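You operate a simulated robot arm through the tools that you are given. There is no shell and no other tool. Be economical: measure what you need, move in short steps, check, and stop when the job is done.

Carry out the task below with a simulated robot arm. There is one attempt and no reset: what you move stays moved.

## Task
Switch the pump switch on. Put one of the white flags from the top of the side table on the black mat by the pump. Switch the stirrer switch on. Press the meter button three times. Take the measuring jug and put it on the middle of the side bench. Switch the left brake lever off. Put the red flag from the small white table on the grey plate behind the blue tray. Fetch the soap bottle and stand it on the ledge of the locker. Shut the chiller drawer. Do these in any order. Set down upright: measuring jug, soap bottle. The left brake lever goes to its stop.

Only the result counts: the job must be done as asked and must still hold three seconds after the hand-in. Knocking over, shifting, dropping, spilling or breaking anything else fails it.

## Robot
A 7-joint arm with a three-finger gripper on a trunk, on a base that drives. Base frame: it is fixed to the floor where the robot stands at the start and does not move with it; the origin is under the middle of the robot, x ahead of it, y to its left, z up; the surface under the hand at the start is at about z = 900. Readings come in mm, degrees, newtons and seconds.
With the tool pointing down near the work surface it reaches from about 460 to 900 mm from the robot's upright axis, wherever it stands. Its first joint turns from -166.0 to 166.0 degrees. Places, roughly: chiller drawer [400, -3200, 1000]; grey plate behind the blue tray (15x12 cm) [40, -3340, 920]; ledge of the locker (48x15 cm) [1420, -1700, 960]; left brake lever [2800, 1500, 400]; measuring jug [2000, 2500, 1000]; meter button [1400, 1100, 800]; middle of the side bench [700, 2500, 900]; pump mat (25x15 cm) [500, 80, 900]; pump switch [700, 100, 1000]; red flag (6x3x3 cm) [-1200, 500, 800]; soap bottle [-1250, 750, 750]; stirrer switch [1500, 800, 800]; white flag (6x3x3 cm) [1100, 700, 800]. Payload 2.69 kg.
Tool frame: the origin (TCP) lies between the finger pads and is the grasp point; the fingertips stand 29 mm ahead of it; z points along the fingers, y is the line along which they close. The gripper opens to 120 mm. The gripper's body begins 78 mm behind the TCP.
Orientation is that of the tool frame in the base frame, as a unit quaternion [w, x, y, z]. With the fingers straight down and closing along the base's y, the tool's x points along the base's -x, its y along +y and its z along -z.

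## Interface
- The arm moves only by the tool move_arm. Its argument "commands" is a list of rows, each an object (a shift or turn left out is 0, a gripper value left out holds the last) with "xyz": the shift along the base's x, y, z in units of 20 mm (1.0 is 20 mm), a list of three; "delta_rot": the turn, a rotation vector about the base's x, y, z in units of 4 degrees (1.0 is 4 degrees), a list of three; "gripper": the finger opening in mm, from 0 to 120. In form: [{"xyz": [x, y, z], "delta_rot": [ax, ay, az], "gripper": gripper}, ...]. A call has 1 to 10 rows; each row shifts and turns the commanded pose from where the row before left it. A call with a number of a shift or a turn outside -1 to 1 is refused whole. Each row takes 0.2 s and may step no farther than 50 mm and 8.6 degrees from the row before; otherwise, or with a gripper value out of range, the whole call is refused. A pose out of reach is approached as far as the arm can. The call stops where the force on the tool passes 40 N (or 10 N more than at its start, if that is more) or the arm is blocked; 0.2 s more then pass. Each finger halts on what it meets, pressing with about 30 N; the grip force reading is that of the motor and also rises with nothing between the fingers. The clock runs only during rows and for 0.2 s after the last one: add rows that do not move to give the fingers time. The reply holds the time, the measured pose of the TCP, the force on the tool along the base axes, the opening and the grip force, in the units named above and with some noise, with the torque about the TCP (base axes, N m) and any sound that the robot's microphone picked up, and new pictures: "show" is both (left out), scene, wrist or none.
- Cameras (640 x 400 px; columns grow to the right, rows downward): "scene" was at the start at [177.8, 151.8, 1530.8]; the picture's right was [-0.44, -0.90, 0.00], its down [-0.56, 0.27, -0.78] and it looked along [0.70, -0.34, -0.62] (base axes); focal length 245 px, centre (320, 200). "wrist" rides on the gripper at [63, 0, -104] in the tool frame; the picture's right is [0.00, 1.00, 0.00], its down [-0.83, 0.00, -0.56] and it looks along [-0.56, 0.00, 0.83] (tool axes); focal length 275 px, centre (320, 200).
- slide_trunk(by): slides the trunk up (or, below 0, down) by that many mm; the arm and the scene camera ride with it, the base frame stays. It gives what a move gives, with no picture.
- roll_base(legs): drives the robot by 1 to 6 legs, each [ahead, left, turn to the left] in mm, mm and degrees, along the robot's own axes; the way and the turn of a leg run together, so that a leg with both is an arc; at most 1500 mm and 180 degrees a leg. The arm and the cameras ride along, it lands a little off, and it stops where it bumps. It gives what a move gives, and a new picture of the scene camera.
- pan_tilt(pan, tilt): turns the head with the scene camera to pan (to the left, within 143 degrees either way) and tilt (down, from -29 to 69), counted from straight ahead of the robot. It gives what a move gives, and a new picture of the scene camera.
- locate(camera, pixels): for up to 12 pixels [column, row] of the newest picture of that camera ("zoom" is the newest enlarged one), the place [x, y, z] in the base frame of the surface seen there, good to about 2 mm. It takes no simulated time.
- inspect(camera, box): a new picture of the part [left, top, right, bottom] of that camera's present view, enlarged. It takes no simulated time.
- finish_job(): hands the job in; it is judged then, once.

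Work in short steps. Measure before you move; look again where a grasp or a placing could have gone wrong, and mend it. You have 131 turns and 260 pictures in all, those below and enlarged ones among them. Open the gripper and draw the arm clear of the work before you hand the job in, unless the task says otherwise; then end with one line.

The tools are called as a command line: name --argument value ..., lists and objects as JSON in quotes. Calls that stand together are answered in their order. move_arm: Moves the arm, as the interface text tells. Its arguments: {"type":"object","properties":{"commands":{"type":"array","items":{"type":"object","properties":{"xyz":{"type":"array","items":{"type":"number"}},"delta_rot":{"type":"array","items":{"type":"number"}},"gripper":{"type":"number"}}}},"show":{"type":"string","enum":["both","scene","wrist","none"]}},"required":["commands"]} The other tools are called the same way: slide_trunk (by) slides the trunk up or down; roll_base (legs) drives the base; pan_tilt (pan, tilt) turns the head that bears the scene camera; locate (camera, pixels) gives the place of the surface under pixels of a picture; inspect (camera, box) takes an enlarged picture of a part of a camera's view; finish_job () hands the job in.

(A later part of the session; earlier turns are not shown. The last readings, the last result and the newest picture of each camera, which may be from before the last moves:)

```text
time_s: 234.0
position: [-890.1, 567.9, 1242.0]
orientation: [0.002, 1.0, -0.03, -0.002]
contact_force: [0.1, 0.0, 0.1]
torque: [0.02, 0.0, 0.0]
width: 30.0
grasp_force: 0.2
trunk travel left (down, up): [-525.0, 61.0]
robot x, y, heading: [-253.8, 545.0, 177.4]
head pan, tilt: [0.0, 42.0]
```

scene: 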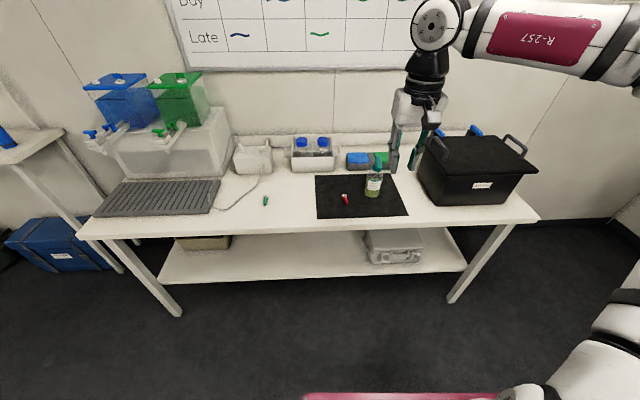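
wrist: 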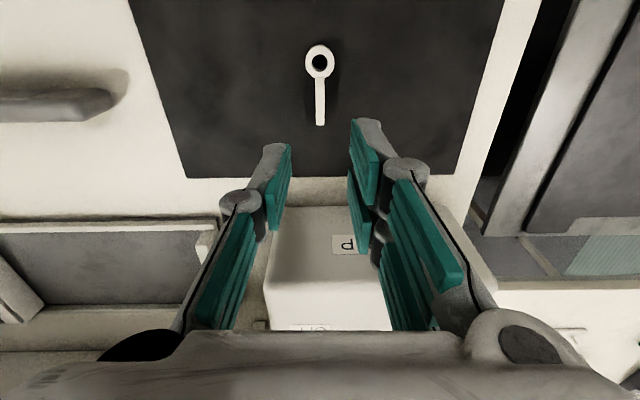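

The red flag is at (345,199), soap bottle at (374,182). I enlarge and measure.

inspect --camera "scene" --box '[310, 150, 410, 220]'

locate --camera "zoom" --pixels '[[220, 290], [222, 305], [225, 320], [215, 282], [400, 190], [400, 240], [400, 285], [425, 110], [405, 130], [300, 380], [450, 240], [355, 240]]'

locate --camera "scene" --pixels '[[320, 225], [80, 230], [540, 220], [315, 392]]'

```text
5.71 times, centred on (360, 185) of scene
```

zoom: 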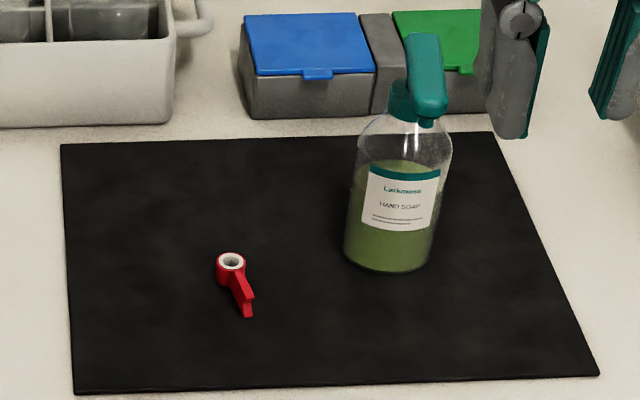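

```text
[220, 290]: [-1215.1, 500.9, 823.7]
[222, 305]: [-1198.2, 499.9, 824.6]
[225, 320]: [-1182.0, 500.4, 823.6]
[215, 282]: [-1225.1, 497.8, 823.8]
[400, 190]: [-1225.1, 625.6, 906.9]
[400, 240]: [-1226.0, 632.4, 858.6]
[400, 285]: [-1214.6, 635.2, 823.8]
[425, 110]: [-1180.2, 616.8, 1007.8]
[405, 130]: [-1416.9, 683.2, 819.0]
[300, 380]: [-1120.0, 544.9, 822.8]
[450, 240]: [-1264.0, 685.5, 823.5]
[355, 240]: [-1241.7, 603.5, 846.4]
```

```text
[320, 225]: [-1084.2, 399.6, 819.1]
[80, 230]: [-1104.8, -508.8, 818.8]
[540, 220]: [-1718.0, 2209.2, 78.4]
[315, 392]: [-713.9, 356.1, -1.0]
```

Flag hub about (-1230,503,~830). I drive 290 mm closer, correct heading, and look with the wrist camera.

roll_base --legs '[[290, 0, 2.5]]'

move_arm --commands '[{"xyz": [0, -1, -1], "gripper": 40}, {"xyz": [0, -1, -1]}, {"xyz": [0, -0.5, -1]}, {"xyz": [0, 0, -1]}, {"xyz": [0, 0, -1]}, {}]' --show "wrist"

```text
time_s: 236.1
position: [-1183.8, 549.5, 1242.1]
orientation: [0.002, 1.0, -0.008, -0.002]
contact_force: [-0.8, 0.2, -0.5]
torque: [0.0, 0.0, -0.02]
width: 29.9
grasp_force: 0.1
trunk travel left (down, up): [-525.0, 61.0]
robot x, y, heading: [-548.4, 554.4, 179.6]
head pan, tilt: [0.0, 42.0]
```

scene: 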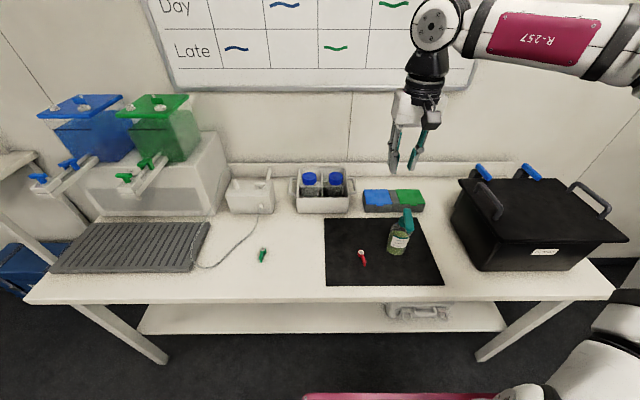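

```text
time_s: 237.4
position: [-1184.9, 499.5, 1141.9]
orientation: [0.002, 1.0, -0.008, -0.002]
contact_force: [-0.6, -0.4, 0.5]
torque: [0.0, 0.01, 0.01]
width: 39.7
grasp_force: 0.1
trunk travel left (down, up): [-525.0, 61.0]
robot x, y, heading: [-544.1, 556.5, 179.9]
head pan, tilt: [0.0, 42.0]
```

wrist: 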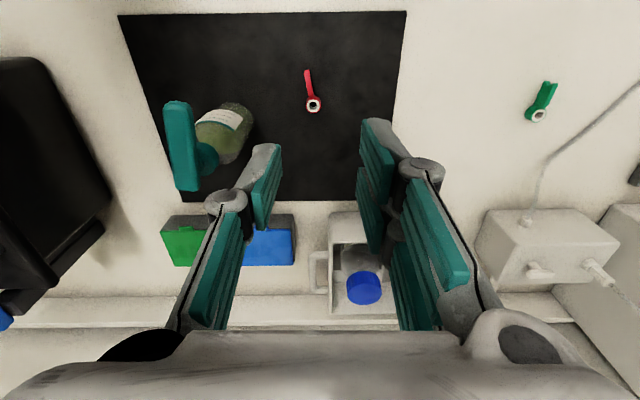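

I measure the flag's hub and tail here.

inspect --camera "wrist" --box '[280, 55, 350, 125]'

locate --camera "zoom" --pixels '[[263, 150], [275, 180], [285, 220], [295, 250], [335, 300], [280, 300], [310, 275], [310, 325], [400, 150], [290, 235]]'

locate --camera "wrist" --pixels '[[225, 125], [205, 135], [250, 125], [178, 130], [188, 180], [235, 150]]'

```text
5.71 times, centred on (315, 90) of wrist
```

zoom: 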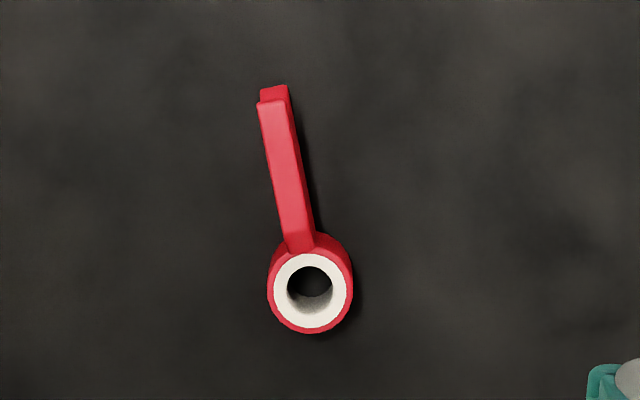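

```text
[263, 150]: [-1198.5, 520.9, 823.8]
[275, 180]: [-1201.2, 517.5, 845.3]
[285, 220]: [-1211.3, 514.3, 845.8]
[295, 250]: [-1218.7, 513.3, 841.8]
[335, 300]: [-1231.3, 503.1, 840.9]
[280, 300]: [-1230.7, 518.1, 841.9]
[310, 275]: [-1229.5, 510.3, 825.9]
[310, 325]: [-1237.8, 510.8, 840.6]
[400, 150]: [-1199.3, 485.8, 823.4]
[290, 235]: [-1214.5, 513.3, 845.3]
```

```text
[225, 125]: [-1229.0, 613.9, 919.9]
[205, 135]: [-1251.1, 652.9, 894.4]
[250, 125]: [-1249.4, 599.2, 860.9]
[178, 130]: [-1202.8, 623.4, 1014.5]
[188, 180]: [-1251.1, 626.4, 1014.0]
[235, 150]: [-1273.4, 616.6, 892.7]
```

Flag: hub (-1230,511), tail pointing 13° off +x, top z 845. I yaw the tool 14° and descend over the tail at (-1198,518).

move_arm --commands '[{"xyz": [-0.3, 0.45, -1], "delta_rot": [0, 0, 1], "gripper": 36}, {"xyz": [-0.35, 0.48, -1], "delta_rot": [0, 0, 1]}, {"xyz": [0, 0, -1], "delta_rot": [0, 0, 1]}, {"xyz": [0, 0, -1], "delta_rot": [0, 0, 0.5]}, {"xyz": [0, 0, -1]}, {"xyz": [0, 0, -1]}, {"xyz": [0, 0, -1]}, {"xyz": [0, 0, -1]}, {"xyz": [0, 0, -1]}, {"xyz": [0, 0, -1]}]' --show "none"

move_arm --commands '[{"xyz": [0, 0, -1]}, {"xyz": [0, 0, -0.6]}, {}]' --show "wrist"

```text
time_s: 239.7
position: [-1196.2, 518.4, 941.8]
orientation: [0.002, 0.993, 0.114, -0.001]
contact_force: [0.6, 0.4, 0.3]
torque: [0.01, -0.01, 0.0]
width: 36.0
grasp_force: 0.1
trunk travel left (down, up): [-525.0, 61.0]
robot x, y, heading: [-547.3, 555.0, 179.5]
head pan, tilt: [0.0, 42.0]
```

```text
time_s: 240.4
position: [-1197.9, 518.2, 910.9]
orientation: [0.002, 0.994, 0.113, -0.002]
contact_force: [0.6, 0.2, 1.1]
torque: [0.02, 0.0, -0.02]
width: 35.8
grasp_force: 0.0
trunk travel left (down, up): [-525.0, 61.0]
robot x, y, heading: [-549.4, 557.6, 179.5]
head pan, tilt: [0.0, 42.0]
```

wrist: 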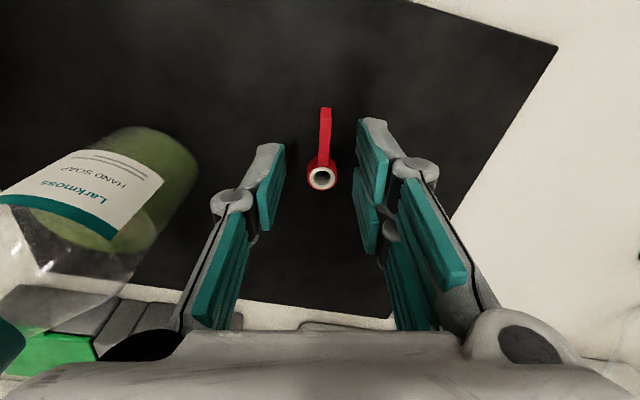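

Aligned. I descend 53 mm, shift 2 mm toward −y, and close.

move_arm --commands '[{"xyz": [0, -0.1, -1]}, {"xyz": [0, 0, -1]}, {"xyz": [0, 0, -0.65]}, {}, {"gripper": 0}, {}, {}]' --show "wrist"

```text
time_s: 242.1
position: [-1197.1, 515.3, 857.1]
orientation: [0.003, 0.993, 0.114, -0.001]
contact_force: [0.4, 0.3, -0.6]
torque: [0.0, 0.01, -0.05]
width: 5.7
grasp_force: 30.0
trunk travel left (down, up): [-525.0, 61.0]
robot x, y, heading: [-546.7, 553.2, 179.4]
head pan, tilt: [0.0, 42.0]
```

wrist: 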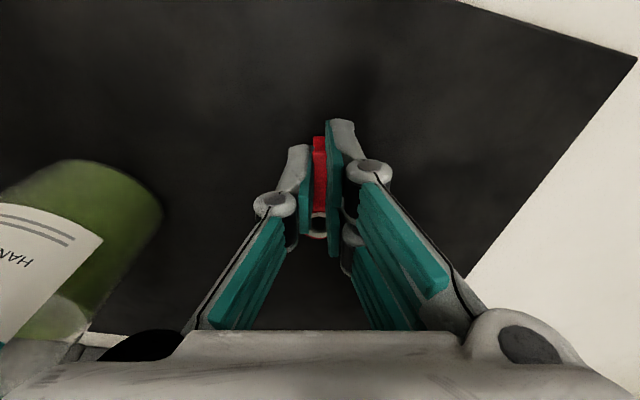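

Gripped (5.7 mm). I lift, back away, turn toward −y and look down the aisle.

move_arm --commands '[{"xyz": [0, 0, 0.5]}, {"xyz": [0, 0, 1]}, {"xyz": [0, 0, 1]}, {"xyz": [0, 0, 1]}, {"xyz": [0, 0, 1]}, {"xyz": [0, 0, 1]}, {"xyz": [0, 0, 1]}, {"xyz": [0, 0, 1]}, {"xyz": [0, 0, 1]}, {"xyz": [0, 0, 1]}]' --show "none"

move_arm --commands '[{"xyz": [0.5, 0.4, 1], "delta_rot": [0, 0, -1]}, {"xyz": [0.5, 0.4, 1], "delta_rot": [0, 0, -1]}, {"xyz": [0.5, 0.4, 1], "delta_rot": [0, 0, -1]}, {"xyz": [0.5, 0.4, 1], "delta_rot": [0, 0, -0.4]}, {"xyz": [0.5, 0.4, 1]}, {"xyz": [0.5, 0, 1]}, {"xyz": [0.5, 0, 1]}, {"xyz": [0.5, 0, 1]}, {"xyz": [0.5, 0, 1]}, {"xyz": [0.5, 0, 1]}]' --show "wrist"

roll_base --legs '[[-370, 0, 0], [0, 0, 90], [900, 0, 0]]'

pan_tilt --pan 15 --tilt 25

```text
time_s: 244.2
position: [-1197.3, 517.3, 1046.7]
orientation: [0.002, 0.993, 0.114, -0.001]
contact_force: [0.1, -0.4, 0.7]
torque: [0.0, -0.04, -0.02]
width: 5.8
grasp_force: 29.7
trunk travel left (down, up): [-525.0, 61.0]
robot x, y, heading: [-543.5, 557.2, 179.3]
head pan, tilt: [0.0, 42.0]
```

```text
time_s: 246.4
position: [-1097.1, 556.6, 1246.2]
orientation: [0.002, 1.0, -0.005, -0.002]
contact_force: [0.5, 0.2, -0.1]
torque: [-0.04, 0.0, 0.0]
width: 5.9
grasp_force: 29.5
trunk travel left (down, up): [-525.0, 61.0]
robot x, y, heading: [-550.2, 555.5, 179.7]
head pan, tilt: [0.0, 42.0]
```

wrist: 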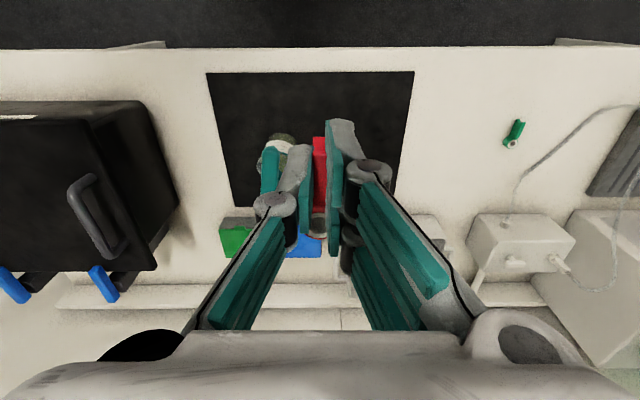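

```text
time_s: 257.0
position: [-181.2, -894.7, 1246.1]
orientation: [0.002, 0.711, 0.703, 0.0]
contact_force: [-0.4, 0.0, 0.3]
torque: [-0.02, 0.05, 0.03]
width: 6.0
grasp_force: 30.1
trunk travel left (down, up): [-525.0, 61.0]
robot x, y, heading: [-183.7, -348.1, -90.1]
head pan, tilt: [0.0, 42.0]
```

scene: 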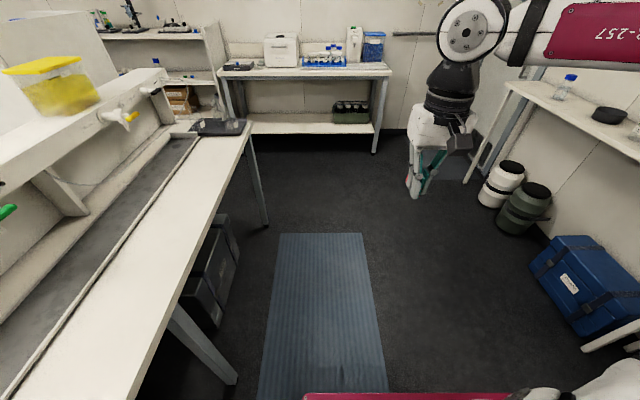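

```text
time_s: 257.8
position: [-182.2, -895.2, 1245.3]
orientation: [0.003, 0.711, 0.703, 0.0]
contact_force: [0.2, 0.2, -0.2]
torque: [-0.02, -0.01, 0.03]
width: 6.1
grasp_force: 29.9
trunk travel left (down, up): [-525.0, 61.0]
robot x, y, heading: [-178.4, -342.4, -90.3]
head pan, tilt: [15.0, 25.0]
```

scene: 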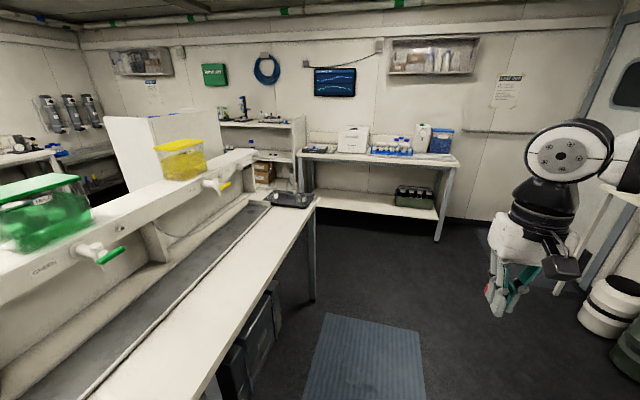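

The end bench with chiller and blue tray is ahead. I drive down the aisle to about y=-2600.

locate --camera "scene" --pixels '[[315, 205], [455, 165], [300, 160], [390, 150], [353, 145], [440, 235], [305, 195]]'

roll_base --legs '[[1500, 0, 0], [600, 0, 0]]'

pan_tilt --pan 10 --tilt 35

```text
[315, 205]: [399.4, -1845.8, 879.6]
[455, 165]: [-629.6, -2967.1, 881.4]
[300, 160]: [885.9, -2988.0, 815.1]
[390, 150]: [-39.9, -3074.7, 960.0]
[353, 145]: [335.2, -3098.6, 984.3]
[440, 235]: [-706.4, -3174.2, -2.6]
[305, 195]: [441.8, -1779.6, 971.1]
```

```text
time_s: 268.2
position: [-241.5, -2989.9, 1245.9]
orientation: [0.003, 0.72, 0.694, 0.0]
contact_force: [0.5, 0.0, 0.2]
torque: [-0.01, 0.01, 0.02]
width: 6.1
grasp_force: 30.1
trunk travel left (down, up): [-525.0, 61.0]
robot x, y, heading: [-229.3, -2442.6, -91.7]
head pan, tilt: [15.0, 25.0]
```

scene: 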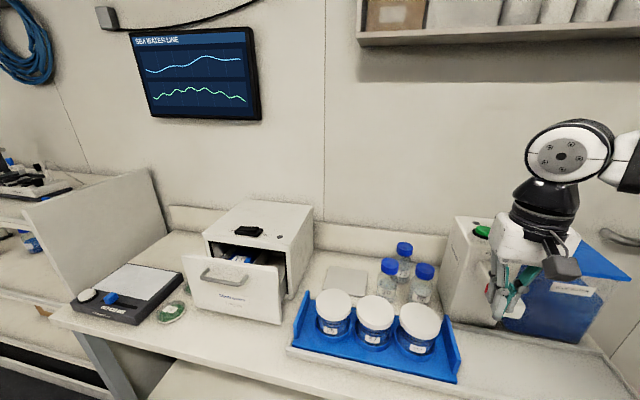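

```text
time_s: 268.9
position: [-240.2, -2989.2, 1247.0]
orientation: [0.003, 0.719, 0.695, 0.0]
contact_force: [0.4, 0.0, -0.4]
torque: [-0.02, -0.02, 0.02]
width: 6.0
grasp_force: 30.2
trunk travel left (down, up): [-525.0, 61.0]
robot x, y, heading: [-223.4, -2438.7, -91.8]
head pan, tilt: [10.0, 35.0]
```

scene: 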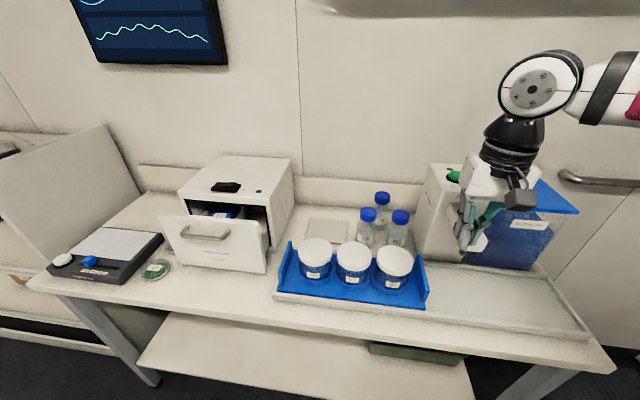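

The grey plate is at (327,230) between chiller, blue tray and bottles. I enlarge and measure everything around.

inspect --camera "scene" --box '[260, 180, 440, 310]'

locate --camera "scene" --pixels '[[308, 222], [346, 222], [302, 241], [344, 243], [327, 232], [316, 245], [352, 250], [365, 215], [290, 225], [282, 255], [395, 250], [205, 238]]'

locate --camera "scene" --pixels '[[163, 222], [265, 240], [268, 210], [180, 195], [210, 265], [291, 165], [300, 330], [365, 230], [445, 300], [350, 305]]'

```text
3.08 times, centred on (350, 245) of scene
```

zoom: 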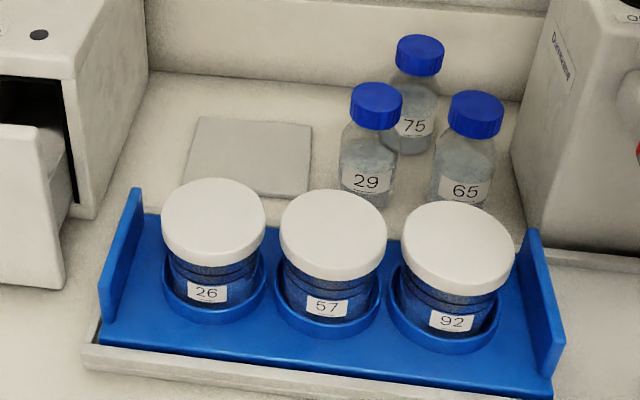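

```text
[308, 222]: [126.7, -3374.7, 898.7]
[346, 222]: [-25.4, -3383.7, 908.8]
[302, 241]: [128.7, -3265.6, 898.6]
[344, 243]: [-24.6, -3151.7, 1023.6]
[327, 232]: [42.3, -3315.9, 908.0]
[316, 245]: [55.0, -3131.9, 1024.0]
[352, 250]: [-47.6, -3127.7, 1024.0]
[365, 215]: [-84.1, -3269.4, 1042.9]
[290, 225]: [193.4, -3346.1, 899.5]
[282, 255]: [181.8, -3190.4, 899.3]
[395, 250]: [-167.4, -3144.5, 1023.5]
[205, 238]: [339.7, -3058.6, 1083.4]
```

```text
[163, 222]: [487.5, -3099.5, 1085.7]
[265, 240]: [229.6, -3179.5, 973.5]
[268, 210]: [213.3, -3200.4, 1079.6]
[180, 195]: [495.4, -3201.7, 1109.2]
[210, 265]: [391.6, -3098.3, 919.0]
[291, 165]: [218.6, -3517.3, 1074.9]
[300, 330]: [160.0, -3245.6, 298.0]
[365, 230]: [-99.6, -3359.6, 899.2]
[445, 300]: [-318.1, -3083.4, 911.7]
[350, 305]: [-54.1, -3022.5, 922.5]
```

Plate: about x −30..120, y −3385..−3265, z 908. Jars (top 1024) and bottle 29 (x≈−84, top ≈1050) leave room. I drive closer: left 265, ahead 100.

roll_base --legs '[[0, 265, 1.8], [100, 0, 0]]'

move_arm --commands '[{}]' --show "wrist"

```text
time_s: 271.6
position: [42.7, -3093.8, 1246.6]
orientation: [0.002, 0.709, 0.705, -0.001]
contact_force: [-0.6, -0.7, 0.1]
torque: [0.04, 0.0, 0.0]
width: 5.9
grasp_force: 30.1
trunk travel left (down, up): [-525.0, 61.0]
robot x, y, heading: [44.0, -2546.5, -90.2]
head pan, tilt: [10.0, 35.0]
```

scene: 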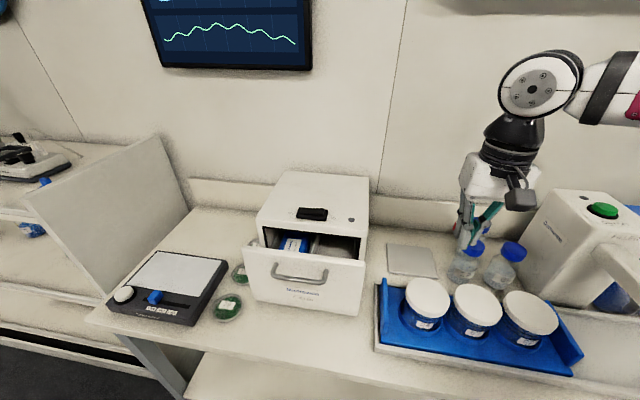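

```text
time_s: 272.0
position: [43.3, -3093.2, 1246.2]
orientation: [0.003, 0.708, 0.706, -0.001]
contact_force: [1.0, 0.9, 0.1]
torque: [0.03, 0.0, -0.07]
width: 5.7
grasp_force: 30.1
trunk travel left (down, up): [-525.0, 61.0]
robot x, y, heading: [39.5, -2543.1, -90.1]
head pan, tilt: [10.0, 35.0]
```

wrist: 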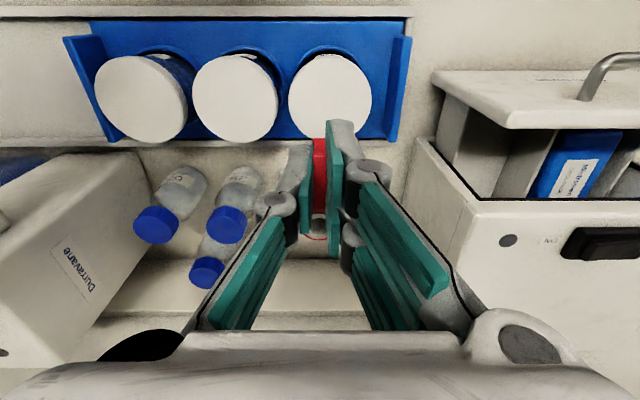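

I go over the plate (52,−3313) at height and look down before descending.

move_arm --commands '[{"xyz": [0.4, -1, 0]}, {"xyz": [0, -1, 0]}, {"xyz": [0, -1, 0]}, {"xyz": [0, -1, 0]}, {"xyz": [0, -1, 0]}, {"xyz": [0, -1, 0]}, {"xyz": [0, -1, 0]}, {"xyz": [0, -1, 0]}, {"xyz": [0, -1, 0]}, {"xyz": [0, -1, 0]}]' --show "none"

move_arm --commands '[{"xyz": [0, -1, -1]}, {"xyz": [0, 0, -1]}, {"xyz": [0, 0, -1]}, {"xyz": [0, 0, -1]}, {"xyz": [0, 0, -1]}, {}]' --show "both"

```text
time_s: 274.2
position: [51.2, -3295.3, 1246.2]
orientation: [0.002, 0.708, 0.706, 0.0]
contact_force: [-0.5, 0.3, 0.1]
torque: [-0.03, -0.01, 0.01]
width: 6.0
grasp_force: 29.7
trunk travel left (down, up): [-525.0, 61.0]
robot x, y, heading: [45.2, -2546.2, -90.2]
head pan, tilt: [10.0, 35.0]
```

```text
time_s: 275.6
position: [51.8, -3313.8, 1146.2]
orientation: [0.003, 0.708, 0.706, -0.001]
contact_force: [-0.4, 0.3, -0.4]
torque: [0.03, 0.0, 0.02]
width: 5.9
grasp_force: 30.1
trunk travel left (down, up): [-525.0, 61.0]
robot x, y, heading: [42.1, -2546.8, -89.9]
head pan, tilt: [10.0, 35.0]
```

scene: 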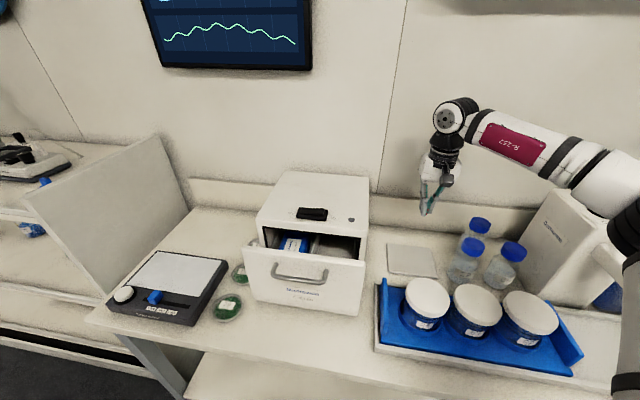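
wrist: 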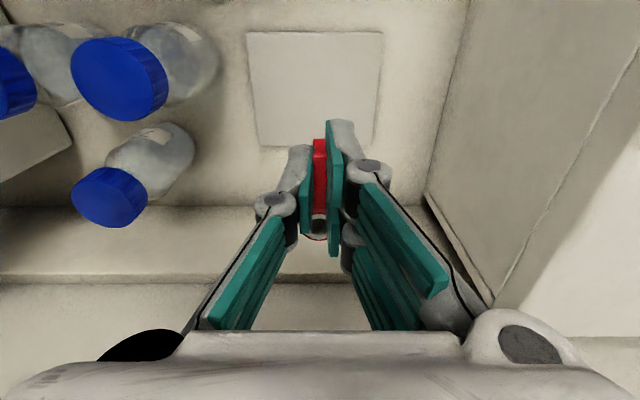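

I check plate corners in the wrist view.

locate --camera "wrist" --pixels '[[252, 38], [378, 38], [262, 142], [370, 142], [315, 88], [120, 90], [110, 200]]'

```text
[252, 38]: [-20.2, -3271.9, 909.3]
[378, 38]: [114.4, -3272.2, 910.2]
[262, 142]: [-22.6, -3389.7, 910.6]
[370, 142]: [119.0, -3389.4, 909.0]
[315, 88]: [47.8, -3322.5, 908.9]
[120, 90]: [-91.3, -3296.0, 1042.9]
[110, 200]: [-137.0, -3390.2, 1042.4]
```

Plate centre (47,−3330), z 909.5. Descend to just above, then gently.

move_arm --commands '[{"xyz": [-0.15, -0.2, -1]}, {"xyz": [0, 0, -1]}, {"xyz": [0, 0, -1]}, {"xyz": [0, 0, -1]}, {"xyz": [0, 0, -1]}, {"xyz": [0, 0, -1]}, {"xyz": [0, 0, -1]}, {"xyz": [0, 0, -1]}, {"xyz": [0, 0, -1]}, {"xyz": [0, 0, -0.6]}]' --show "none"

move_arm --commands '[{"xyz": [0, 0, -0.3]}, {}]' --show "both"

```text
time_s: 277.8
position: [47.5, -3317.9, 954.4]
orientation: [0.002, 0.708, 0.706, 0.0]
contact_force: [-0.2, -0.5, -0.5]
torque: [-0.03, 0.0, -0.03]
width: 6.0
grasp_force: 30.0
trunk travel left (down, up): [-525.0, 61.0]
robot x, y, heading: [40.5, -2547.4, -90.2]
head pan, tilt: [10.0, 35.0]
```

```text
time_s: 278.4
position: [48.5, -3319.1, 948.1]
orientation: [0.002, 0.709, 0.706, 0.0]
contact_force: [-0.3, 0.1, -0.2]
torque: [-0.03, 0.0, -0.02]
width: 6.4
grasp_force: 29.3
trunk travel left (down, up): [-525.0, 61.0]
robot x, y, heading: [42.3, -2547.3, -90.2]
head pan, tilt: [10.0, 35.0]
```

scene: 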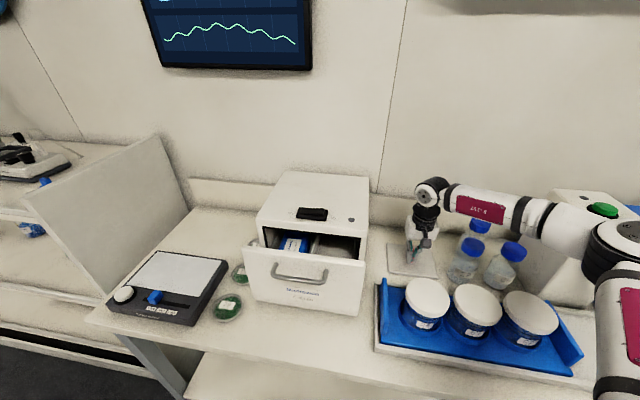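
wrist: 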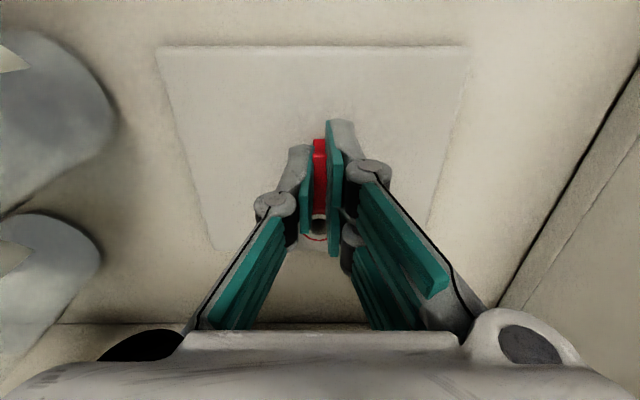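

move_arm --commands '[{"xyz": [0, 0, -0.15]}, {"xyz": [0, 0, -0.1]}, {}]' --show "none"

```text
time_s: 279.2
position: [49.2, -3317.0, 942.2]
orientation: [0.003, 0.709, 0.705, 0.0]
contact_force: [-0.5, 0.4, 0.5]
torque: [0.02, -0.04, -0.02]
width: 5.9
grasp_force: 30.0
trunk travel left (down, up): [-525.0, 61.0]
robot x, y, heading: [40.4, -2544.5, -90.3]
head pan, tilt: [10.0, 35.0]
```

The flag bottom should be ~0–1 mm above the plate (TCP 942 vs 943 expected). I open slightly and rise.

move_arm --commands '[{"xyz": [0, 0, -0.05]}, {"gripper": 26}, {}, {"xyz": [0, 0, 0.5]}, {"xyz": [0, 0, 1]}, {"xyz": [0, 0, 1]}, {"xyz": [0, 0, 1]}, {"xyz": [0, 0, 1]}, {"xyz": [0, 0, 1]}, {"xyz": [0, 0, 1]}]' --show "wrist"

move_arm --commands '[{"xyz": [0, 0, 1], "gripper": 0}, {"xyz": [0, 0, 1]}, {"xyz": [0, 0, 1]}, {"xyz": [0, 0, 1]}, {"xyz": [0, 0, 1]}, {"xyz": [0, 1, 1]}, {"xyz": [0, 1, 1]}, {"xyz": [0, 1, 1]}, {"xyz": [0, 1, 0]}, {"xyz": [0, 1, 0]}]' --show "scene"

```text
time_s: 281.4
position: [46.6, -3318.5, 1071.1]
orientation: [0.003, 0.708, 0.706, 0.001]
contact_force: [-0.6, -0.3, 0.3]
torque: [0.01, 0.0, 0.0]
width: 26.0
grasp_force: 0.1
trunk travel left (down, up): [-525.0, 61.0]
robot x, y, heading: [40.7, -2544.5, -90.4]
head pan, tilt: [10.0, 35.0]
```

wrist: 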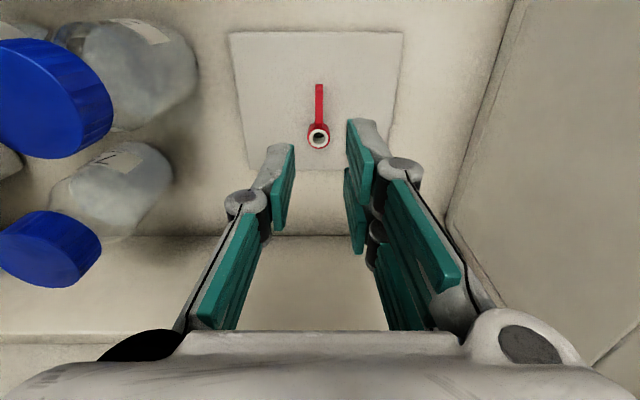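

```text
time_s: 283.6
position: [47.2, -3217.9, 1232.4]
orientation: [0.002, 0.708, 0.706, -0.001]
contact_force: [-0.1, -0.7, 0.7]
torque: [0.02, 0.05, 0.02]
width: 0.2
grasp_force: 28.8
trunk travel left (down, up): [-525.0, 61.0]
robot x, y, heading: [40.5, -2540.5, -90.1]
head pan, tilt: [10.0, 35.0]
```

scene: 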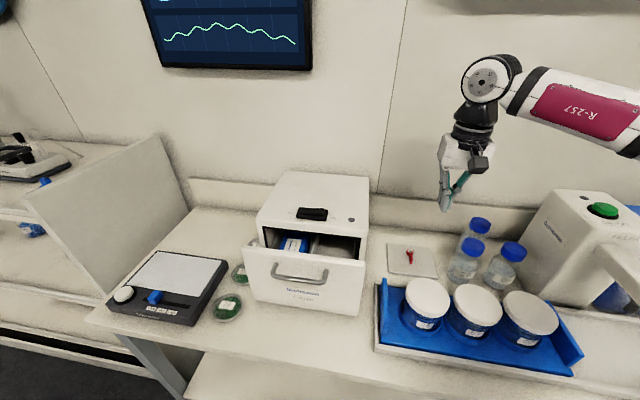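

Red flag rests on the plate. Now the drawer: I measure its handle and front.

inspect --camera "scene" --box '[230, 160, 390, 330]'

locate --camera "zoom" --pixels '[[155, 262], [190, 280], [230, 278], [265, 255], [210, 320], [60, 215], [320, 245], [300, 370], [80, 335], [200, 235], [150, 120], [320, 190]]'

```text
2.35 times, centred on (310, 245) of scene
```

zoom: 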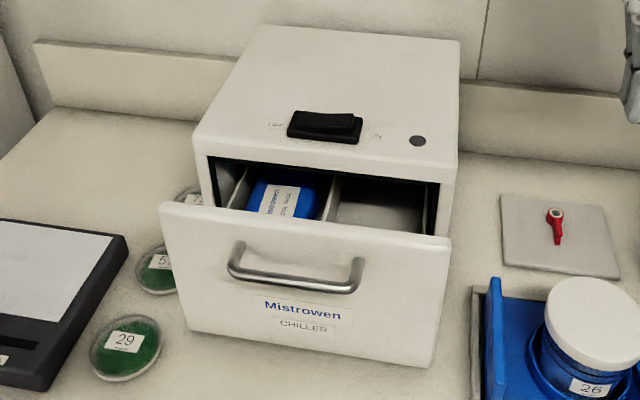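

```text
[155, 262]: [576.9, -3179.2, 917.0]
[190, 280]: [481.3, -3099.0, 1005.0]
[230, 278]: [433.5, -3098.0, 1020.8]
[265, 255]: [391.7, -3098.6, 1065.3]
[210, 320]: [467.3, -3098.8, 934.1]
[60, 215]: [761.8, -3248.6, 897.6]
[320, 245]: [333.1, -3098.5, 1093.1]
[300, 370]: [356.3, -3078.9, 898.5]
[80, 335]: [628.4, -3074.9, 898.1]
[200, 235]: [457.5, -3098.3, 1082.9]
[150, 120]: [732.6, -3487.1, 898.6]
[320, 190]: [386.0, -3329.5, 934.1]
```

locate --camera "zoom" --pixels '[[240, 272], [270, 280], [300, 285], [340, 287], [300, 300], [230, 260], [357, 265], [440, 235], [435, 300], [165, 205], [190, 325], [430, 365]]'

move_arm --commands '[{"xyz": [1, 1, 0]}, {"xyz": [1, 1, 0]}, {"xyz": [1, 1, 0]}, {"xyz": [1, 1, 0]}, {"xyz": [1, 1, 0]}, {"xyz": [1, 1, 0]}, {"xyz": [1, 1, 0]}, {"xyz": [1, 1, 0]}, {"xyz": [1, 1, 0]}, {"xyz": [1, 1, 0]}]' --show "none"

```text
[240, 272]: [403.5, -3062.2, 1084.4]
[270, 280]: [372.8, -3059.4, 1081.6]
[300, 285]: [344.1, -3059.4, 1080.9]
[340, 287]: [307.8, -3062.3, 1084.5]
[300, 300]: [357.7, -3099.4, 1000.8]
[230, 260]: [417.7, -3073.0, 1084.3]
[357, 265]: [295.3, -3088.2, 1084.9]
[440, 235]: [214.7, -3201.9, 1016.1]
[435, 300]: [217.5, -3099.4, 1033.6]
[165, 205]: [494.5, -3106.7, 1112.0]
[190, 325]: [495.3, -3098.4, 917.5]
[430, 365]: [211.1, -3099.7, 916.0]
```

```text
time_s: 285.8
position: [247.3, -3018.2, 1233.1]
orientation: [0.003, 0.708, 0.706, 0.0]
contact_force: [0.1, 1.0, -0.9]
torque: [-0.01, -0.03, 0.0]
width: 0.0
grasp_force: 29.1
trunk travel left (down, up): [-525.0, 61.0]
robot x, y, heading: [39.2, -2545.2, -90.2]
head pan, tilt: [10.0, 35.0]
```

Handle bar: y≈−3057, z≈1080, x 300–410. I position in front of it at (355,−3000,1088).

move_arm --commands '[{"xyz": [1, 0.5, 0]}, {"xyz": [1, 0.4, -1]}, {"xyz": [1, 0, -1]}, {"xyz": [1, 0, -1]}, {"xyz": [1, 0, -1]}, {"xyz": [0.4, 0, -1]}, {"xyz": [0, 0, -1]}, {"xyz": [0, 0, -1]}, {"xyz": [0, 0, -0.25]}, {}]' --show "scene"

inspect --camera "scene" --box '[230, 160, 390, 330]'

```text
time_s: 288.0
position: [329.0, -3010.7, 1137.1]
orientation: [0.005, 0.709, 0.706, 0.0]
contact_force: [0.6, 0.5, -0.1]
torque: [0.02, 0.02, -0.05]
width: 0.0
grasp_force: 28.0
out of reach, approached as far as the arm can: row 5, 6, 7, 8
trunk travel left (down, up): [-525.0, 61.0]
robot x, y, heading: [43.2, -2547.5, -90.2]
head pan, tilt: [10.0, 35.0]
```

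scene: 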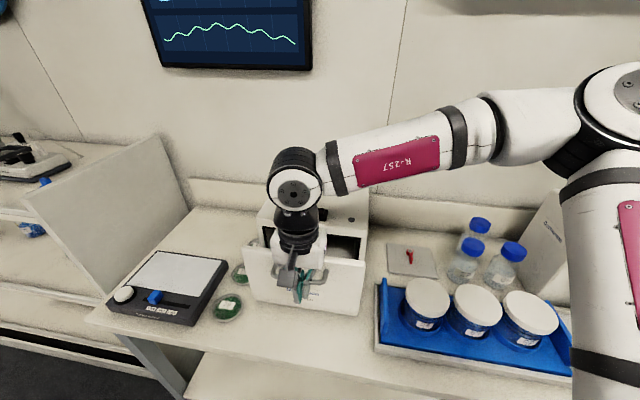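

```text
2.35 times, centred on (310, 245) of scene
```

zoom: 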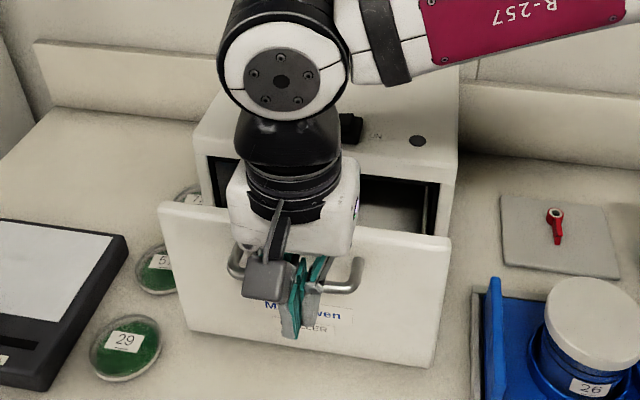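

Too close for that pose. I raise the arm and move the base back 140 and left 310 so the handle is straight ahead at 600+ mm.

move_arm --commands '[{"xyz": [-0.5, 0, 1]}, {"xyz": [-0.5, 0, 1]}, {"xyz": [-0.5, 0, 1]}, {"xyz": [-0.5, 0, 1]}, {"xyz": [-0.5, 0, 1]}, {"xyz": [-0.5, 0, 1]}]' --show "none"

roll_base --legs '[[-140, 0, 0], [0, 310, 0]]'

move_arm --commands '[{"xyz": [-1, -0.9, 0]}, {"xyz": [-1, -0.9, 0]}, {"xyz": [-1, -0.9, 0]}, {"xyz": [-1, -0.9, 0]}, {"xyz": [-1, -0.9, 0]}, {"xyz": [-1, -0.9, 0]}, {"xyz": [-1, -0.9, 0]}, {"xyz": [-1, -0.9, 0]}, {"xyz": [-1, -0.5, 0]}, {}]' --show "none"

```text
time_s: 289.4
position: [269.2, -3008.8, 1255.6]
orientation: [0.004, 0.709, 0.706, 0.0]
contact_force: [0.8, -0.7, -0.8]
torque: [0.03, 0.03, 0.01]
width: 0.0
grasp_force: 28.4
trunk travel left (down, up): [-525.0, 61.0]
robot x, y, heading: [41.8, -2541.5, -90.1]
head pan, tilt: [10.0, 35.0]
```

```text
time_s: 292.4
position: [578.6, -2868.6, 1256.5]
orientation: [0.003, 0.708, 0.706, 0.001]
contact_force: [0.4, 0.2, -0.1]
torque: [-0.02, 0.02, 0.01]
width: 0.0
grasp_force: 28.8
trunk travel left (down, up): [-525.0, 61.0]
robot x, y, heading: [349.7, -2406.3, -90.1]
head pan, tilt: [10.0, 35.0]
```

scene: 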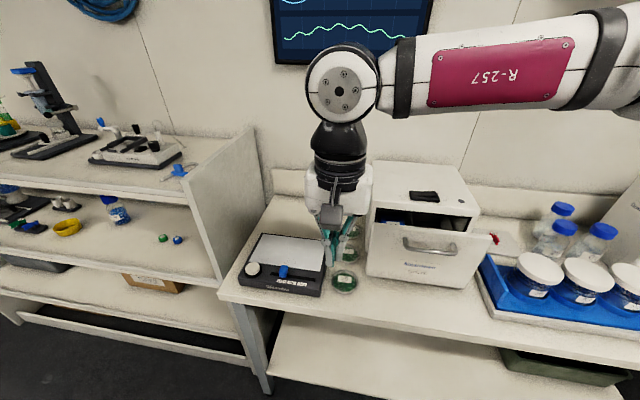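

```text
time_s: 294.6
position: [397.2, -3023.1, 1254.8]
orientation: [0.003, 0.709, 0.706, -0.001]
contact_force: [0.2, 0.5, 0.8]
torque: [-0.02, -0.04, 0.01]
width: 0.0
grasp_force: 29.0
trunk travel left (down, up): [-525.0, 61.0]
robot x, y, heading: [347.4, -2404.4, -89.9]
head pan, tilt: [10.0, 35.0]
```

Now descend in front of the handle at (355,−3010,1088).

move_arm --commands '[{"xyz": [-1, 0.6, 0]}, {"xyz": [-1, 0, -1]}, {"xyz": [0, 0, -1]}, {"xyz": [0, 0, -1]}, {"xyz": [0, 0, -1]}, {"xyz": [0, 0, -1]}, {"xyz": [0, 0, -1]}, {"xyz": [0, 0, -1]}, {"xyz": [0, 0, -1]}, {"xyz": [0, 0, -0.35]}]' --show "none"

inspect --camera "scene" --box '[340, 150, 500, 300]'

```text
time_s: 296.8
position: [359.1, -3011.1, 1087.7]
orientation: [0.003, 0.709, 0.706, -0.001]
contact_force: [0.7, 0.1, -0.3]
torque: [0.01, 0.0, 0.02]
width: 0.0
grasp_force: 28.8
trunk travel left (down, up): [-525.0, 61.0]
robot x, y, heading: [348.0, -2405.7, -89.9]
head pan, tilt: [10.0, 35.0]
```

```text
2.67 times, centred on (420, 225) of scene
```

zoom: 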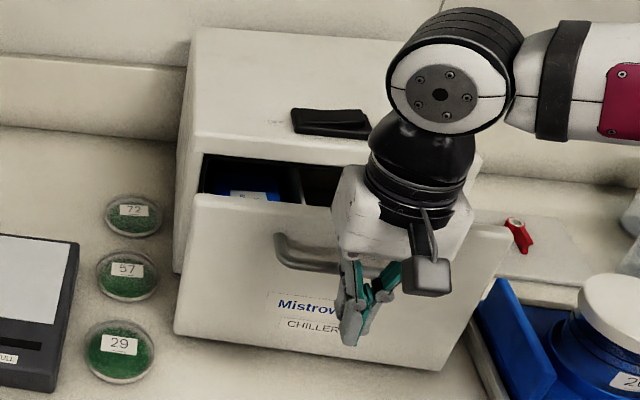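

Finger is in front of the handle. I push toward −y.

move_arm --commands '[{"xyz": [0, -0.6, 0]}, {"xyz": [0, -0.6, 0]}, {"xyz": [0, -0.6, 0]}, {"xyz": [0, -0.6, 0]}, {"xyz": [0, -0.6, 0]}, {"xyz": [0, -0.6, 0]}, {"xyz": [0, -0.6, 0]}, {"xyz": [0, -0.6, 0]}, {"xyz": [0, -0.6, 0]}, {"xyz": [0, -0.6, 0]}]' --show "none"

inspect --camera "scene" --box '[340, 150, 500, 300]'

```text
time_s: 299.0
position: [357.9, -3118.8, 1087.8]
orientation: [-0.005, 0.707, 0.707, 0.005]
contact_force: [-1.1, 17.7, 6.0]
torque: [0.0, 0.05, 0.03]
width: 0.3
grasp_force: 28.5
trunk travel left (down, up): [-525.0, 61.0]
robot x, y, heading: [346.4, -2404.4, -90.0]
head pan, tilt: [10.0, 35.0]
stopped in row 10: the force on the tool passed its limit at 53 N (the readings are from after the stop); the commanded pose is now the measured one
```

```text
2.67 times, centred on (420, 225) of scene
```

zoom: 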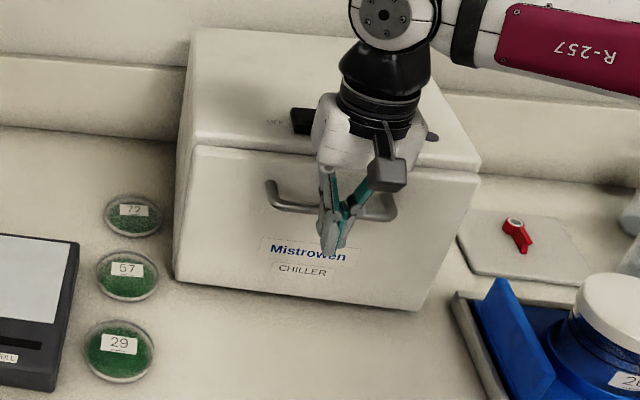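

It reached a hard stop and looks shut. I back off and measure the panel versus the body.

move_arm --commands '[{"xyz": [0, 1, 0]}, {"xyz": [0, 1, 0]}, {"xyz": [0, 1, 0]}, {"xyz": [0, 1, 1]}, {"xyz": [0, 0, 1]}, {"xyz": [0, 0, 1]}, {"xyz": [0, 0, 1]}, {"xyz": [0, 0, 1]}, {"xyz": [0, 0, 1]}]' --show "scene"

inspect --camera "scene" --box '[350, 140, 510, 300]'

locate --camera "zoom" --pixels '[[200, 240], [400, 270], [170, 165], [170, 200], [465, 210], [455, 230], [300, 60], [480, 120]]'

```text
time_s: 301.0
position: [358.7, -3041.2, 1206.5]
orientation: [-0.004, 0.708, 0.706, 0.005]
contact_force: [0.1, 0.1, -0.5]
torque: [0.05, -0.03, -0.01]
width: 0.1
grasp_force: 28.9
trunk travel left (down, up): [-525.0, 61.0]
robot x, y, heading: [348.8, -2408.3, -90.1]
head pan, tilt: [10.0, 35.0]
```

scene: 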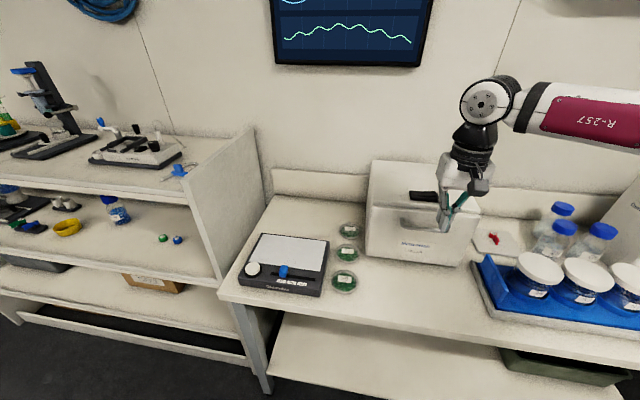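

```text
2.50 times, centred on (430, 220) of scene
```

zoom: 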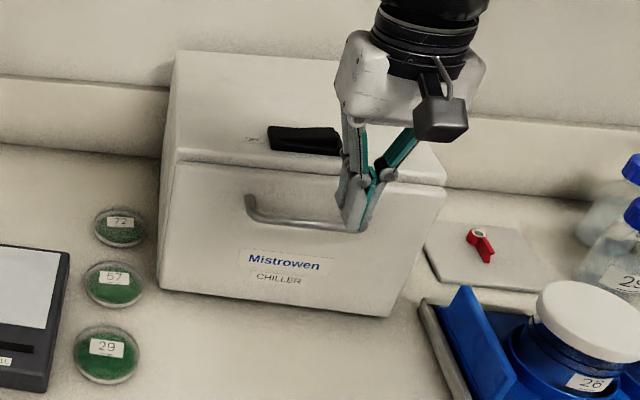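

```text
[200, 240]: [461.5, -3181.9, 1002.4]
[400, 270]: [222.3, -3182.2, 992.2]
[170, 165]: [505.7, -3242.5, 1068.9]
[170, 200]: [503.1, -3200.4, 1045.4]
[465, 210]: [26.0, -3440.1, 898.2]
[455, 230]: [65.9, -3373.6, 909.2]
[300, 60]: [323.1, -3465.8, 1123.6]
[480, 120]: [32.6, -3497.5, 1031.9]
```

The drawer is shut (panel moved 84 mm to flush, body unmoved). Before fetching the soap I look left for the locker ledge near (1420,−1700).

move_arm --commands '[{"xyz": [0, 1, 1]}, {"xyz": [0, 1, 1]}, {"xyz": [0, 1, 1]}]' --show "none"

pan_tilt --pan 120 --tilt 25

pan_tilt --pan 75 --tilt 30

```text
time_s: 301.8
position: [359.1, -2983.1, 1265.5]
orientation: [-0.005, 0.707, 0.708, 0.005]
contact_force: [-0.4, -0.2, 0.4]
torque: [0.07, 0.01, 0.0]
width: 0.2
grasp_force: 29.0
trunk travel left (down, up): [-525.0, 61.0]
robot x, y, heading: [351.5, -2406.1, -90.4]
head pan, tilt: [10.0, 35.0]
```

```text
time_s: 303.6
position: [358.0, -2982.6, 1266.4]
orientation: [-0.005, 0.707, 0.707, 0.005]
contact_force: [-0.2, 0.2, -0.3]
torque: [-0.04, 0.02, 0.0]
width: 0.0
grasp_force: 28.6
trunk travel left (down, up): [-525.0, 61.0]
robot x, y, heading: [348.2, -2405.3, -90.1]
head pan, tilt: [120.0, 25.0]
```

scene: 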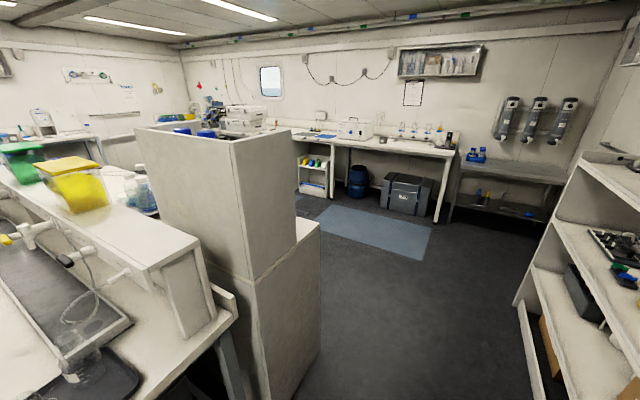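

```text
time_s: 304.8
position: [357.9, -2982.8, 1267.2]
orientation: [-0.004, 0.707, 0.707, 0.005]
contact_force: [-1.0, -0.3, 0.5]
torque: [0.0, -0.02, -0.01]
width: 0.1
grasp_force: 28.9
trunk travel left (down, up): [-525.0, 61.0]
robot x, y, heading: [348.3, -2404.1, -89.7]
head pan, tilt: [75.0, 30.0]
```

scene: 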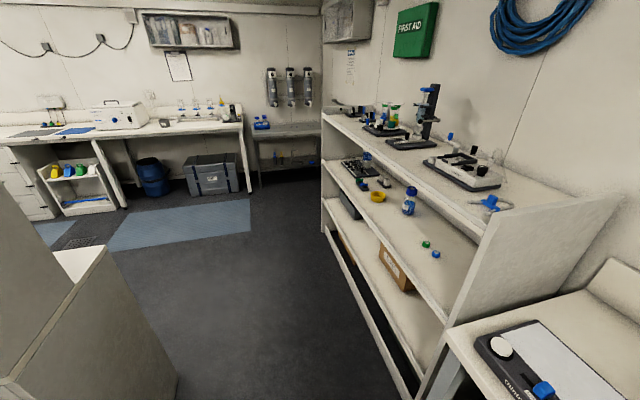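

The locker's ledge is on its far (+x) side, visible at (75,265). I measure it and the corridor to the shelves.

locate --camera "scene" --pixels '[[75, 262], [95, 250], [105, 250], [60, 250], [10, 380], [100, 300], [175, 385], [325, 225], [405, 390], [445, 330], [330, 120], [300, 330]]'

pan_tilt --pan 105 --tilt 35

locate --camera "scene" --pixels '[[250, 215], [275, 200], [300, 185], [240, 280], [180, 200], [150, 130]]'

```text
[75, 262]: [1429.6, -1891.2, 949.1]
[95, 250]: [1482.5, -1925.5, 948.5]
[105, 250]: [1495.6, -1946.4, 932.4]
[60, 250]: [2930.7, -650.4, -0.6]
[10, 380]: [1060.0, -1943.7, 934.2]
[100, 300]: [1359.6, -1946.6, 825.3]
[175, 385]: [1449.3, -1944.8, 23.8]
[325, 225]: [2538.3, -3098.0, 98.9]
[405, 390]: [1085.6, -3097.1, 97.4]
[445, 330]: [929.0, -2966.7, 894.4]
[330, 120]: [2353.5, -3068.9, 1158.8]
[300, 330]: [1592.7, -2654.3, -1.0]
```

```text
time_s: 305.7
position: [358.5, -2981.7, 1266.5]
orientation: [-0.005, 0.707, 0.707, 0.005]
contact_force: [-0.4, 0.5, -0.4]
torque: [-0.01, 0.01, -0.02]
width: 0.1
grasp_force: 28.6
trunk travel left (down, up): [-525.0, 61.0]
robot x, y, heading: [348.5, -2407.7, -89.9]
head pan, tilt: [105.0, 35.0]
```

scene: 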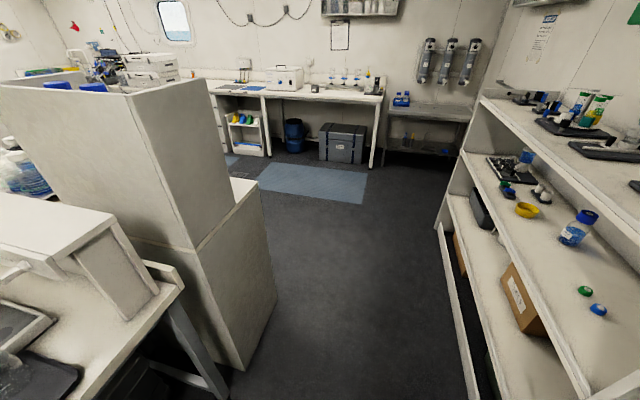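

```text
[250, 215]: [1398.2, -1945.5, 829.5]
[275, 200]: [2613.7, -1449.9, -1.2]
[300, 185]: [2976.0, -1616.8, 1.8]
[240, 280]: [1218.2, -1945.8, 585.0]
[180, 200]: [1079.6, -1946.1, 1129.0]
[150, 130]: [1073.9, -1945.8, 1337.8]
```

Ledge: z 949, x ≈1345–1495, from y −1946; reachable from the corridor south of it. Now I fetch the soap: drive back up the aisle and face the small table.

roll_base --legs '[[0, -530, 0], [-1500, 0, 0], [-1500, 0, 0], [0, 0, -90], [340, 0, 0]]'

pan_tilt --pan 0 --tilt 42

```text
time_s: 328.6
position: [-1087.1, 603.6, 1265.9]
orientation: [0.0, 1.0, 0.0, 0.006]
contact_force: [-0.9, 0.0, 0.2]
torque: [0.01, -0.01, -0.01]
width: 0.0
grasp_force: 28.4
trunk travel left (down, up): [-525.0, 61.0]
robot x, y, heading: [-514.3, 609.2, -179.9]
head pan, tilt: [105.0, 35.0]
```

scene: 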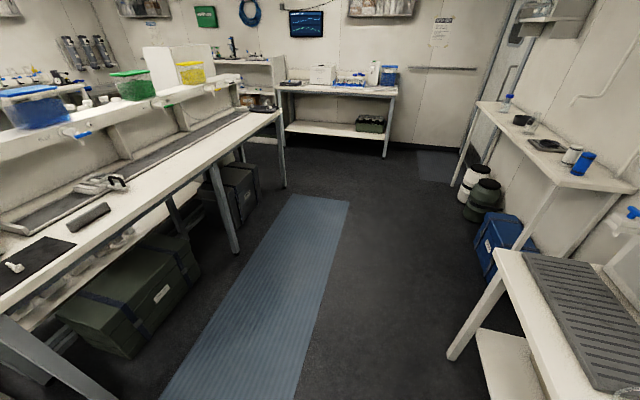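

```text
time_s: 330.4
position: [-1086.6, 604.5, 1265.4]
orientation: [0.0, 1.0, 0.0, 0.007]
contact_force: [0.1, 0.7, -0.1]
torque: [0.0, 0.0, -0.02]
width: 0.0
grasp_force: 28.7
trunk travel left (down, up): [-525.0, 61.0]
robot x, y, heading: [-512.2, 616.4, -179.9]
head pan, tilt: [0.0, 42.0]
```

scene: 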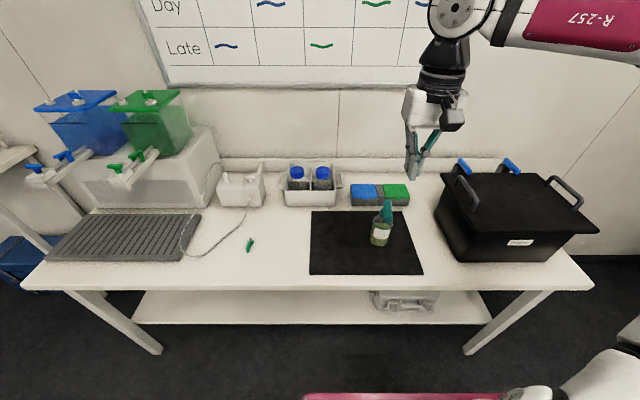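

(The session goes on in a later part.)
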